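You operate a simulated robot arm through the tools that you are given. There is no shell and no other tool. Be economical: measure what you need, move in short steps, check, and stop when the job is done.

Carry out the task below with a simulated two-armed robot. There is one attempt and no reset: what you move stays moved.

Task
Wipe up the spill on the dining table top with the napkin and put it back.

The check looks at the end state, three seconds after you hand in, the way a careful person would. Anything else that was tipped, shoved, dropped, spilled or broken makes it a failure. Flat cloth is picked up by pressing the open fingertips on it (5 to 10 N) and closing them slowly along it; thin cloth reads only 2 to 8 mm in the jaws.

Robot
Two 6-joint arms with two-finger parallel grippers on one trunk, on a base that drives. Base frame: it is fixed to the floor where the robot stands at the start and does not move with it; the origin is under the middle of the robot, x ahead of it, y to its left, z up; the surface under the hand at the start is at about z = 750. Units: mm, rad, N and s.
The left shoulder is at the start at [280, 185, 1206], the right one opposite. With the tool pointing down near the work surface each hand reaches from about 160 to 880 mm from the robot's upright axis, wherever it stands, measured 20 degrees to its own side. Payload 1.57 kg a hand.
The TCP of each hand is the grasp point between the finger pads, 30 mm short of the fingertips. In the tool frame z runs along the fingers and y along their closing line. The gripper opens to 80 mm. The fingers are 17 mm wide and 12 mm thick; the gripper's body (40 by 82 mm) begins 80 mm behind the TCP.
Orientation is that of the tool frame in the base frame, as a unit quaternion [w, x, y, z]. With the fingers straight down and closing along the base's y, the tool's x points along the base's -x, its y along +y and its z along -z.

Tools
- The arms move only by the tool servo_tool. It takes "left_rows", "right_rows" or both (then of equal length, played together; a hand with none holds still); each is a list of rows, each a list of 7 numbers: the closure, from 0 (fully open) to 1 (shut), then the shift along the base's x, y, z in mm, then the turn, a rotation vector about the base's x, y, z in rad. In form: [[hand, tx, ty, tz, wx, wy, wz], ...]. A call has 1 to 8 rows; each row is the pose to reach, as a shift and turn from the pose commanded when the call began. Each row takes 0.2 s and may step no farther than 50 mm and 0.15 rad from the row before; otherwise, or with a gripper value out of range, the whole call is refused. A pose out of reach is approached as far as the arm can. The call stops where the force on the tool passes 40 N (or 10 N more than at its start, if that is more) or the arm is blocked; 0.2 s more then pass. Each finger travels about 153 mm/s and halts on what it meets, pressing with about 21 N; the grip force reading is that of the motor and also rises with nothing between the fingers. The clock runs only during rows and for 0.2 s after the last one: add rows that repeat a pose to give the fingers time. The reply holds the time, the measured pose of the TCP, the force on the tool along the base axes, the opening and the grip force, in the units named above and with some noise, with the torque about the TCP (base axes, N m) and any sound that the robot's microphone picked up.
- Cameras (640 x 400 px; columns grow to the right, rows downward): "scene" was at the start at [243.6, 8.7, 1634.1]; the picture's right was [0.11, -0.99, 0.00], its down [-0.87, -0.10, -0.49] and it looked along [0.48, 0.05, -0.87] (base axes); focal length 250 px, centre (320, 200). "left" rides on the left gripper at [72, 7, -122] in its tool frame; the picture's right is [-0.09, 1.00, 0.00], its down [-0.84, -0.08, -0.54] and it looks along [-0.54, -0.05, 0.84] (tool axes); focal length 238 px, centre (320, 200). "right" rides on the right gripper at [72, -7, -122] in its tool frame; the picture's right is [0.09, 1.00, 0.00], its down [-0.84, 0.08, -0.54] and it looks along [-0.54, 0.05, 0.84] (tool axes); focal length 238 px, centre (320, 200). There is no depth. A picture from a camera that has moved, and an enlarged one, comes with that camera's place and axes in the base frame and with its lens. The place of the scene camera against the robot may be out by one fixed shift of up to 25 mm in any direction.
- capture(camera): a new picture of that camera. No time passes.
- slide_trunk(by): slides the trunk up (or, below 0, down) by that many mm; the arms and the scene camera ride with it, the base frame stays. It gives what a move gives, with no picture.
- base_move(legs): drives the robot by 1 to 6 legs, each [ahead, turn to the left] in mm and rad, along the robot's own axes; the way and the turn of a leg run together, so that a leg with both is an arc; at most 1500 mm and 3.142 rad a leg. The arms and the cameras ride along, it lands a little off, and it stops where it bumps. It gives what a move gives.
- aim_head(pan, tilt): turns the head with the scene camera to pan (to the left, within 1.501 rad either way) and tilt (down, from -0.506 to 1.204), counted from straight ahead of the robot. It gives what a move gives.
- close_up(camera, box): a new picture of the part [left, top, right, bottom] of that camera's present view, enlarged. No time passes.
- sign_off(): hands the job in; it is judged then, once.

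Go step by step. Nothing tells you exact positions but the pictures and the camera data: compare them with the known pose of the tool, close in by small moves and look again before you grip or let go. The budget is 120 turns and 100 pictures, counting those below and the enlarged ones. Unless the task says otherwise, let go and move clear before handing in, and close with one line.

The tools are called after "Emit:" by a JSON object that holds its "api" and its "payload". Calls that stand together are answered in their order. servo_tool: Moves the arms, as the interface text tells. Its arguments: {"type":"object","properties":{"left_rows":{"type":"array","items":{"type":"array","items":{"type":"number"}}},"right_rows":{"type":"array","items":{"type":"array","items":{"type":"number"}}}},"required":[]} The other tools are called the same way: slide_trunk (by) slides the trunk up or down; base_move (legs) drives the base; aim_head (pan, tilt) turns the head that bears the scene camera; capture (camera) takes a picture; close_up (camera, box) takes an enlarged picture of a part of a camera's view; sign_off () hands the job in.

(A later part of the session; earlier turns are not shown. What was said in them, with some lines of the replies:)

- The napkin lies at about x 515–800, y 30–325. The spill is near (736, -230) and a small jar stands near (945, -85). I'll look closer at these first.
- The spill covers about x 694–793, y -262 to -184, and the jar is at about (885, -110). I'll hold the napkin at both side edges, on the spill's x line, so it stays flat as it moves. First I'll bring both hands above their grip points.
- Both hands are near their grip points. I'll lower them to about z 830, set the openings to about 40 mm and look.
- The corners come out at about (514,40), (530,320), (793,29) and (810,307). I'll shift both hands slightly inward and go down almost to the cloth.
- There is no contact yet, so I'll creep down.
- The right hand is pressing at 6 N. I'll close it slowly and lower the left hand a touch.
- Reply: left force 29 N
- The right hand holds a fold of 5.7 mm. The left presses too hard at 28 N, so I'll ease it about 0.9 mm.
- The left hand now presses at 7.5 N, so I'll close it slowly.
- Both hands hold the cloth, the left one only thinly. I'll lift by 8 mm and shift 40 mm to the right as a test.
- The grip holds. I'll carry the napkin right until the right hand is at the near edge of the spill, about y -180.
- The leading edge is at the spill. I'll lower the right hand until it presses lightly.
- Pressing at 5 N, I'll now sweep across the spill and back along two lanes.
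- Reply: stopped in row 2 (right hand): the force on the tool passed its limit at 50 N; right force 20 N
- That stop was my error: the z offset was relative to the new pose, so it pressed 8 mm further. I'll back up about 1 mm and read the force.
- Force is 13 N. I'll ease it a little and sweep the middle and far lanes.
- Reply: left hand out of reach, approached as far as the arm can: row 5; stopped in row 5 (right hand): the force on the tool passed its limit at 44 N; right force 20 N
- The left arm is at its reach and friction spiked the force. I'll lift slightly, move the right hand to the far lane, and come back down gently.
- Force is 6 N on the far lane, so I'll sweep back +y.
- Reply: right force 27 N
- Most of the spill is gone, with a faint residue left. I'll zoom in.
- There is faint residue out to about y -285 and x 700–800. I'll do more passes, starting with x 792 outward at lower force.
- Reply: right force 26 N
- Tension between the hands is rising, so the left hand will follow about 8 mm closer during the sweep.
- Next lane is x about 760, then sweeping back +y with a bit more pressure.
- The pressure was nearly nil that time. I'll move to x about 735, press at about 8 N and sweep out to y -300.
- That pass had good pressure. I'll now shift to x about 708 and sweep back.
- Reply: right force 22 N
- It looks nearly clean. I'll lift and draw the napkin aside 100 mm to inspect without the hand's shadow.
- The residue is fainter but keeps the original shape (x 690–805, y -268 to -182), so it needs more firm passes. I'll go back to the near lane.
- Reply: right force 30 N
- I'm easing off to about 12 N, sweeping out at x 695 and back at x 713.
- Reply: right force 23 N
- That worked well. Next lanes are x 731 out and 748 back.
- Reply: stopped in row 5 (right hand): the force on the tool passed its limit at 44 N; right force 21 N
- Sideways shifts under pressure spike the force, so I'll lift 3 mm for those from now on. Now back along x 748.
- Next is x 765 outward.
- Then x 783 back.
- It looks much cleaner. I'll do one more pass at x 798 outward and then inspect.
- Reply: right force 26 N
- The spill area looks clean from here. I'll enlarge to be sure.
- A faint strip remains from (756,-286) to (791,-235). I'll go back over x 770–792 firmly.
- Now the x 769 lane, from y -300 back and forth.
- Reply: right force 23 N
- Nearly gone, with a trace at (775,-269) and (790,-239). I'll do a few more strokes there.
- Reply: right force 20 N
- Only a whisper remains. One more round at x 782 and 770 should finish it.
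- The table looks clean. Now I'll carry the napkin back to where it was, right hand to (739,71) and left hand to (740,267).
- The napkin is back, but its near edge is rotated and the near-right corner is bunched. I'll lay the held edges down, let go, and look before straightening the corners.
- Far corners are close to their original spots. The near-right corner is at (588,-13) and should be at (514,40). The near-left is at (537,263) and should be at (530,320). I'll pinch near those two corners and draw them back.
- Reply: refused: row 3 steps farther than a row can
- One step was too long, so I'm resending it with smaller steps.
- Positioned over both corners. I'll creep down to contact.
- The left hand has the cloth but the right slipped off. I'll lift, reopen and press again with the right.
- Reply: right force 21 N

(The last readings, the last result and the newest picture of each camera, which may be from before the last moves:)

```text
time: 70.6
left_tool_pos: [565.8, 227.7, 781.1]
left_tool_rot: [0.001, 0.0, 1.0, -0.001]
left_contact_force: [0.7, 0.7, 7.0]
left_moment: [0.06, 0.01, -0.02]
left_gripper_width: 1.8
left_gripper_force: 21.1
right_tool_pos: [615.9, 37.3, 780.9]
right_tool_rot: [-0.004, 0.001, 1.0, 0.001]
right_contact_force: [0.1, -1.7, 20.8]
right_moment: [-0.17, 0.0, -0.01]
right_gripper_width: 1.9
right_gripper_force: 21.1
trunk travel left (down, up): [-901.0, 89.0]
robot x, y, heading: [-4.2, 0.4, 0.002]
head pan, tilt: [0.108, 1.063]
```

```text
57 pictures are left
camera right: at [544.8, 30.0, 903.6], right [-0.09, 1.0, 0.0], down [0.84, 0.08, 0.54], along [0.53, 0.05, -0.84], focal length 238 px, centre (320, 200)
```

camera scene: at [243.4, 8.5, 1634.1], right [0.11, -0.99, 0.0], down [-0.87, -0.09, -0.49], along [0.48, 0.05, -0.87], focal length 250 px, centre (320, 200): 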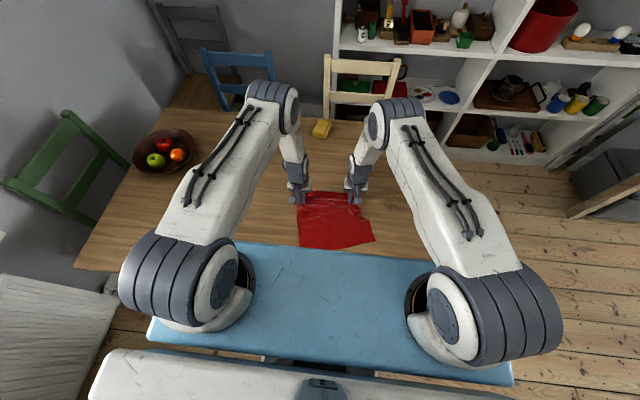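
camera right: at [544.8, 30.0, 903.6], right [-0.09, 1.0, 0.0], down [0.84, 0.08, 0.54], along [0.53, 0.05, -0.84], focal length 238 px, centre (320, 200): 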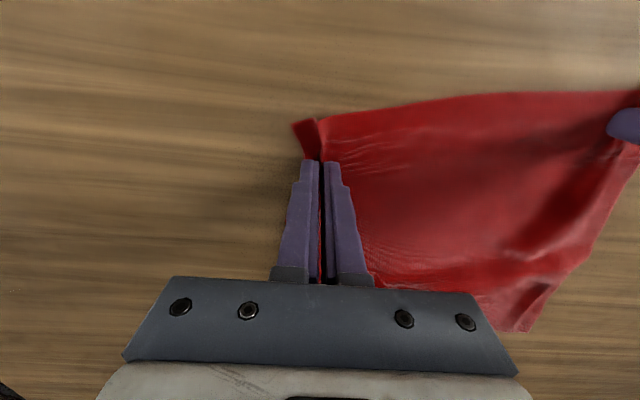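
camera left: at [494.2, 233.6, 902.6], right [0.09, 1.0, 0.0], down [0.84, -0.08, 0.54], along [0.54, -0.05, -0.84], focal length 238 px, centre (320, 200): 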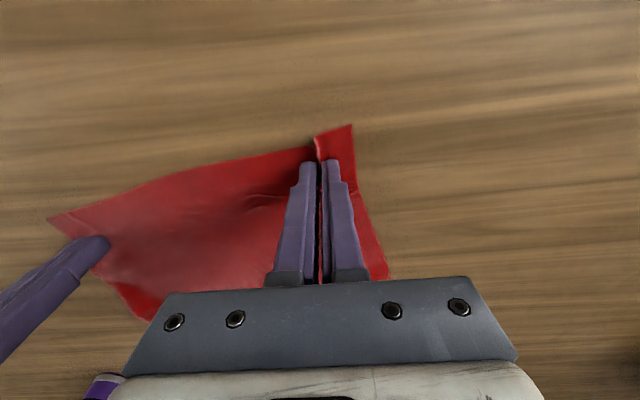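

Both corners are held. I'll lift slightly and draw them back, right to about (546,80) and left to about (559,278).

Emit:
{"api": "servo_tool", "payload": {"right_rows": [[1, 0, 0, 5, 0, 0, 0], [1, -10, 8, 8, 0, 0, 0], [1, -25, 18, 8, 0, 0, 0], [1, -40, 28, 8, 0, 0, 0], [1, -55, 36, 8, 0, 0, 0], [1, -70, 44, 8, 0, 0, 0]], "left_rows": [[1, 0, 0, 5, 0, 0, 0], [1, 0, 10, 8, 0, 0, 0], [1, -2, 21, 8, 0, 0, 0], [1, -3, 32, 8, 0, 0, 0], [1, -5, 42, 8, 0, 0, 0], [1, -7, 51, 8, 0, 0, 0]]}}

Emit:
{"api": "capture", "payload": {"camera": "right"}}

Emit:
{"api": "capture", "payload": {"camera": "left"}}

Emit:
{"api": "close_up", "payload": {"camera": "scene", "box": [200, 140, 400, 265]}}

```text
time: 72.0
left_tool_pos: [558.2, 280.0, 789.0]
left_tool_rot: [0.0, 0.0, 1.0, -0.001]
left_contact_force: [0.0, -2.9, -0.8]
left_moment: [-0.08, -0.02, 0.01]
left_gripper_width: 2.1
left_gripper_force: 21.0
right_tool_pos: [546.6, 82.9, 787.5]
right_tool_rot: [-0.003, 0.001, 1.0, 0.002]
right_contact_force: [0.9, 1.9, -0.4]
right_moment: [0.09, -0.01, -0.02]
right_gripper_width: 1.8
right_gripper_force: 21.0
trunk travel left (down, up): [-901.0, 89.0]
robot x, y, heading: [-2.5, -2.2, -0.0]
head pan, tilt: [0.108, 1.063]
```

```text
56 pictures are left
camera right: at [475.9, 75.2, 910.3], right [-0.09, 1.0, 0.0], down [0.84, 0.07, 0.54], along [0.53, 0.05, -0.84], focal length 238 px, centre (320, 200)
```

right: 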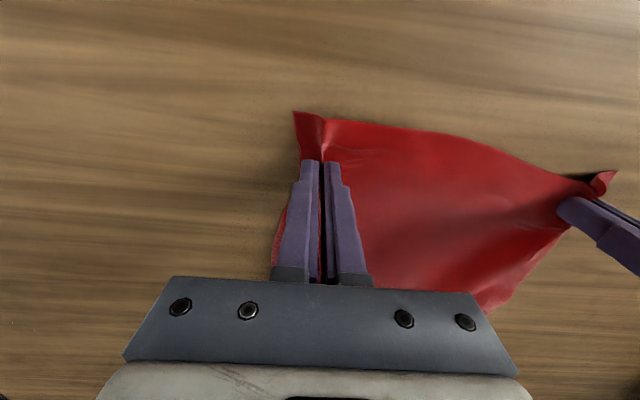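

```text
55 pictures are left
camera left: at [487.3, 285.8, 910.2], right [0.09, 1.0, 0.0], down [0.84, -0.08, 0.54], along [0.54, -0.05, -0.84], focal length 238 px, centre (320, 200)
```

left: 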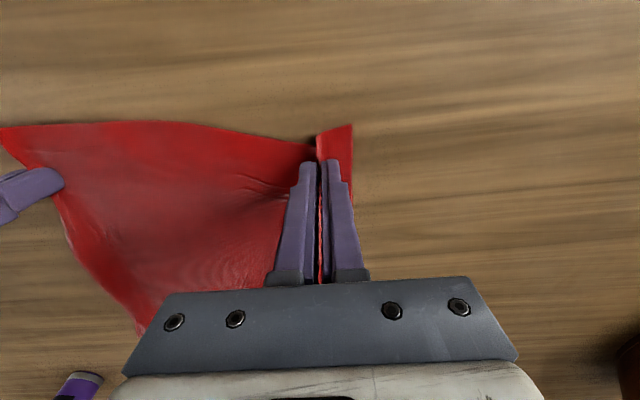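

```text
3.20 times, centred on (300, 202) of scene
camera zoom: at [243.6, 9.1, 1634.1], right [0.11, -0.99, 0.0], down [-0.87, -0.1, -0.49], along [0.48, 0.05, -0.87], focal length 801 px, centre (384, 192)
```

zoom: 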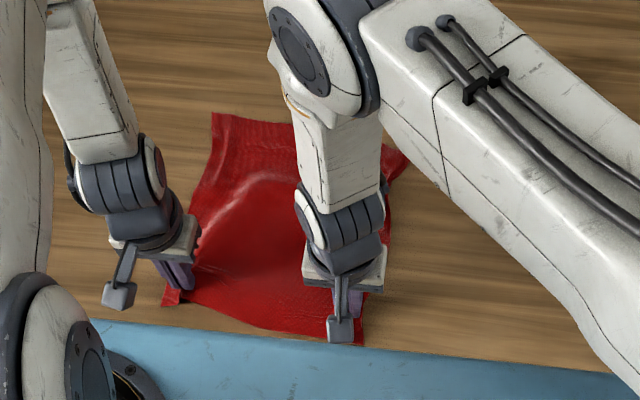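

The near corners are about right. I'll lower, open gently so the folds spread, and back off.

Emit:
{"api": "servo_tool", "payload": {"right_rows": [[1, 0, 0, -4, 0, 0, 0], [1, 0, 0, -6, 0, 0, 0], [0.9, 0, 0, -6.5, 0, 0, 0], [0.75, 0, 0, -6.5, 0, 0, 0], [0.6, 0, 0, -6.5, 0, 0, 0], [0.45, 0, 0, -6.5, 0, 0, 0], [0.45, 0, 0, 20, 0, 0, 0], [0.45, 0, 0, 60, 0, 0, 0]], "left_rows": [[1, 0, 0, -4, 0, 0, 0], [1, 0, 0, -6, 0, 0, 0], [0.9, 0, 0, -6.5, 0, 0, 0], [0.75, 0, 0, -6.5, 0, 0, 0], [0.6, 0, 0, -6.5, 0, 0, 0], [0.45, 0, 0, -6.5, 0, 0, 0], [0.45, 0, 0, 20, 0, 0, 0], [0.45, 0, 0, 60, 0, 0, 0]]}}

Emit:
{"api": "servo_tool", "payload": {"right_rows": [[0.45, 0, -30, 30, 0, 0, 0], [0.45, 0, -60, 60, 0, 0, 0], [0.45, 0, -95, 90, 0, 0, 0], [0.45, 0, -130, 120, 0, 0, 0], [0.45, 0, -165, 150, 0, 0, 0]], "left_rows": [[0.45, 0, 0, 30, 0, 0, 0], [0.45, 0, -20, 60, 0, 0, 0], [0.45, 0, -40, 90, 0, 0, 0], [0.45, 0, -70, 120, 0, 0, 0], [0.45, 0, -100, 150, 0, 0, 0]]}}

Emit:
{"api": "capture", "payload": {"camera": "left"}}

Emit:
{"api": "close_up", "payload": {"camera": "scene", "box": [200, 120, 440, 270]}}

```text
time: 73.8
left_tool_pos: [558.8, 280.0, 848.5]
left_tool_rot: [0.0, 0.001, 1.0, 0.0]
left_contact_force: [0.1, -0.2, -0.1]
left_moment: [-0.01, -0.03, -0.03]
left_gripper_width: 43.9
left_gripper_force: 0.1
right_tool_pos: [547.1, 82.7, 846.7]
right_tool_rot: [-0.003, 0.0, 1.0, 0.001]
right_contact_force: [-0.5, -0.7, -0.4]
right_moment: [0.03, 0.03, 0.02]
right_gripper_width: 44.2
right_gripper_force: 0.1
trunk travel left (down, up): [-901.0, 89.0]
robot x, y, heading: [-0.8, -1.3, 0.002]
head pan, tilt: [0.108, 1.063]
```

```text
time: 75.0
left_tool_pos: [558.4, 178.2, 998.5]
left_tool_rot: [0.002, 0.0, 1.0, -0.001]
left_contact_force: [-0.2, 0.0, -1.0]
left_moment: [0.01, 0.0, 0.02]
left_gripper_width: 43.7
left_gripper_force: 0.0
right_tool_pos: [546.4, -82.0, 997.7]
right_tool_rot: [-0.005, 0.0, 1.0, 0.002]
right_contact_force: [0.2, -0.6, 0.4]
right_moment: [0.01, 0.0, 0.01]
right_gripper_width: 44.2
right_gripper_force: 0.0
right hand out of reach, approached as far as the arm can: row 2
trunk travel left (down, up): [-901.0, 89.0]
robot x, y, heading: [-0.4, -4.1, 0.002]
head pan, tilt: [0.108, 1.063]
```

```text
53 pictures are left
camera left: at [487.7, 185.1, 1120.5], right [0.09, 1.0, 0.0], down [0.84, -0.08, 0.54], along [0.54, -0.05, -0.84], focal length 238 px, centre (320, 200)
```

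left: 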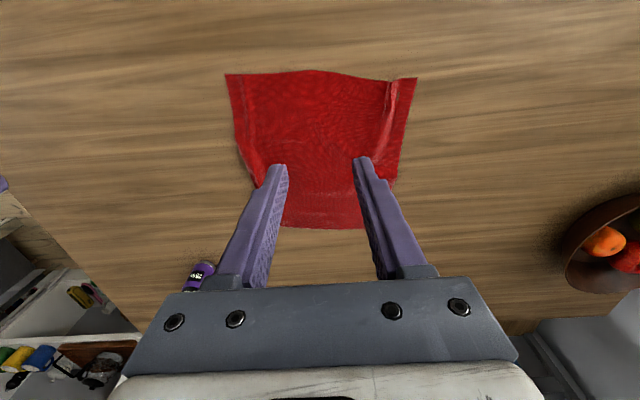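

```text
2.67 times, centred on (320, 195) of scene
camera zoom: at [243.6, 9.6, 1634.0], right [0.11, -0.99, 0.0], down [-0.87, -0.1, -0.49], along [0.48, 0.05, -0.87], focal length 667 px, centre (320, 213)
```

zoom: 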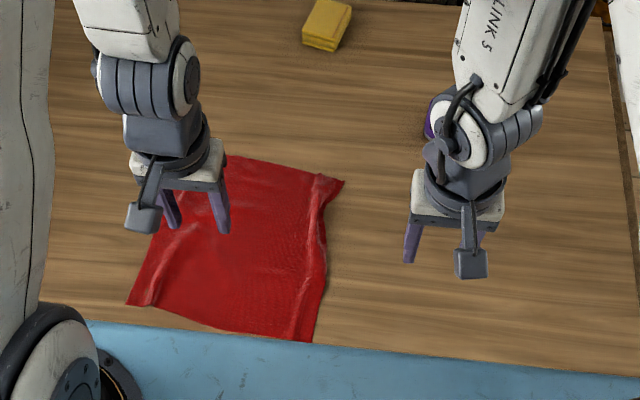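

Close to its original place. I'll move the left hand ahead to get a clear view of the far corners.

Emit:
{"api": "servo_tool", "payload": {"left_rows": [[0.45, 40, 0, 0, 0, 0, 0], [0.45, 80, 0, 0, 0, 0, 0], [0.45, 120, 0, 0, 0, 0, 0]], "right_rows": [[0.45, 0, -30, 0, 0, 0, 0], [0.45, 0, -60, 0, 0, 0, 0], [0.45, 0, -90, 0, 0, 0, 0]]}}

Emit:
{"api": "capture", "payload": {"camera": "left"}}

Emit:
{"api": "close_up", "payload": {"camera": "left", "box": [180, 0, 460, 200]}}

```text
time: 75.8
left_tool_pos: [680.1, 176.9, 997.8]
left_tool_rot: [0.002, 0.001, 1.0, -0.001]
left_contact_force: [0.4, 0.2, 0.7]
left_moment: [0.0, 0.0, 0.01]
left_gripper_width: 44.1
left_gripper_force: 0.0
right_tool_pos: [545.2, -172.2, 1004.1]
right_tool_rot: [-0.006, -0.001, 1.0, 0.007]
right_contact_force: [-0.8, -0.6, 0.2]
right_moment: [-0.03, -0.03, 0.03]
right_gripper_width: 44.0
right_gripper_force: 0.0
right hand out of reach, approached as far as the arm can: row 3
trunk travel left (down, up): [-901.0, 89.0]
robot x, y, heading: [-0.3, -0.4, 0.002]
head pan, tilt: [0.108, 1.063]
```

```text
51 pictures are left
camera left: at [608.7, 184.1, 1120.2], right [0.09, 1.0, 0.0], down [0.84, -0.08, 0.54], along [0.54, -0.05, -0.84], focal length 238 px, centre (320, 200)
```

left: 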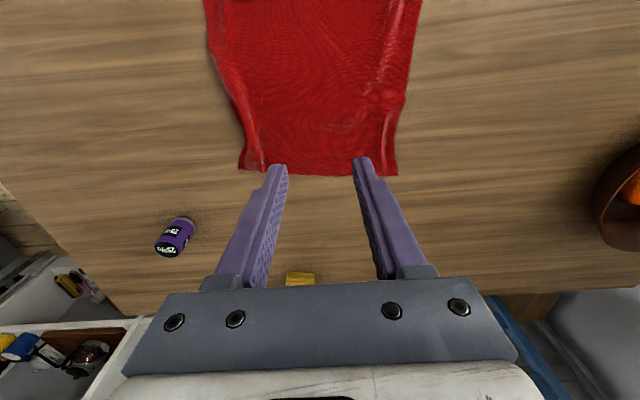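

```text
2.00 times, centred on (320, 100) of left
camera zoom: at [608.7, 184.1, 1120.2], right [0.09, 1.0, 0.0], down [0.84, -0.08, 0.54], along [0.54, -0.05, -0.84], focal length 477 px, centre (320, 400)
```

zoom: 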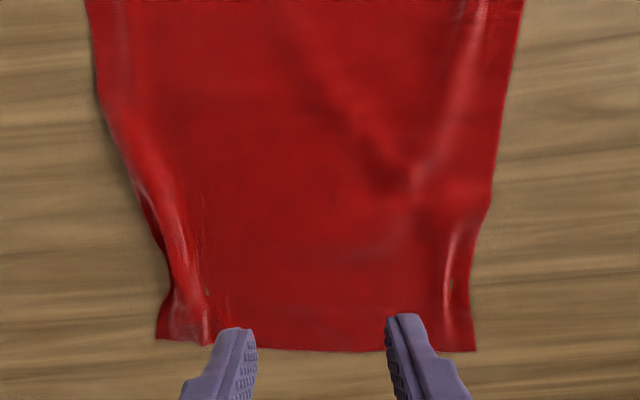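

All corners are within about 20 mm of the start and the napkin lies flat. One last check of the spill area with the right camera.

Emit:
{"api": "capture", "payload": {"camera": "right"}}

Emit:
{"api": "close_up", "payload": {"camera": "right", "box": [180, 120, 400, 280]}}

Emit:
{"api": "close_up", "payload": {"camera": "left", "box": [0, 60, 240, 240]}}

```text
49 pictures are left
camera right: at [475.1, -181.5, 1126.4], right [-0.09, 1.0, 0.02], down [0.84, 0.07, 0.53], along [0.53, 0.06, -0.85], focal length 238 px, centre (320, 200)
```

right: 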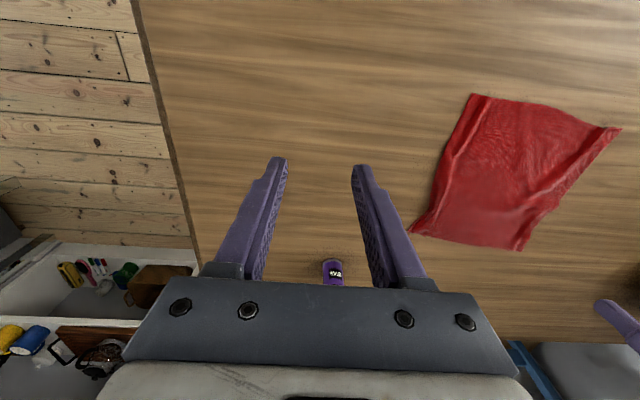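

```text
2.50 times, centred on (290, 200) of right
camera zoom: at [475.1, -181.5, 1126.4], right [-0.09, 1.0, 0.02], down [0.84, 0.07, 0.53], along [0.53, 0.06, -0.85], focal length 596 px, centre (395, 200)
```

zoom: 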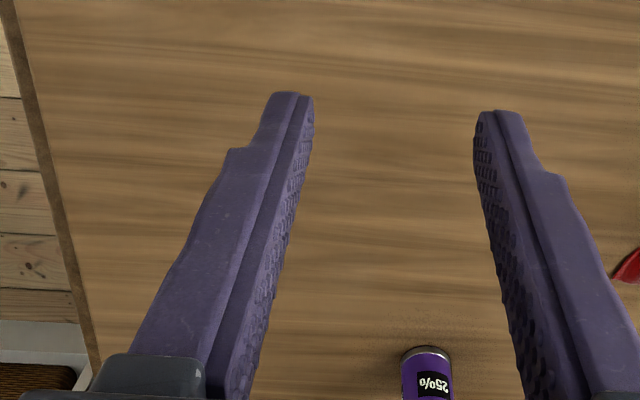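

```text
2.22 times, centred on (120, 150) of left
camera zoom: at [608.7, 184.1, 1120.2], right [0.09, 1.0, 0.0], down [0.84, -0.08, 0.54], along [0.54, -0.05, -0.84], focal length 530 px, centre (764, 311)
```

zoom: 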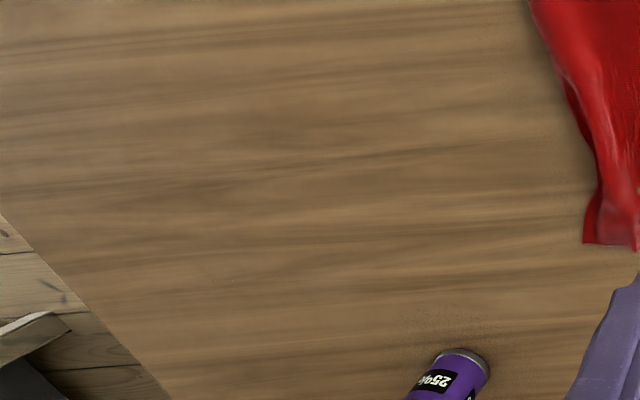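

The table is clean, the jar and other things stand where they were, and the napkin lies back in its place with both hands clear. I'm handing in.

Emit:
{"api": "sign_off", "payload": {}}

```text
The job is handed in.
```

I wiped up the spill and put the napkin back: the table looks clean, and the napkin lies slightly creased with its corners within about 20 mm of where they started.
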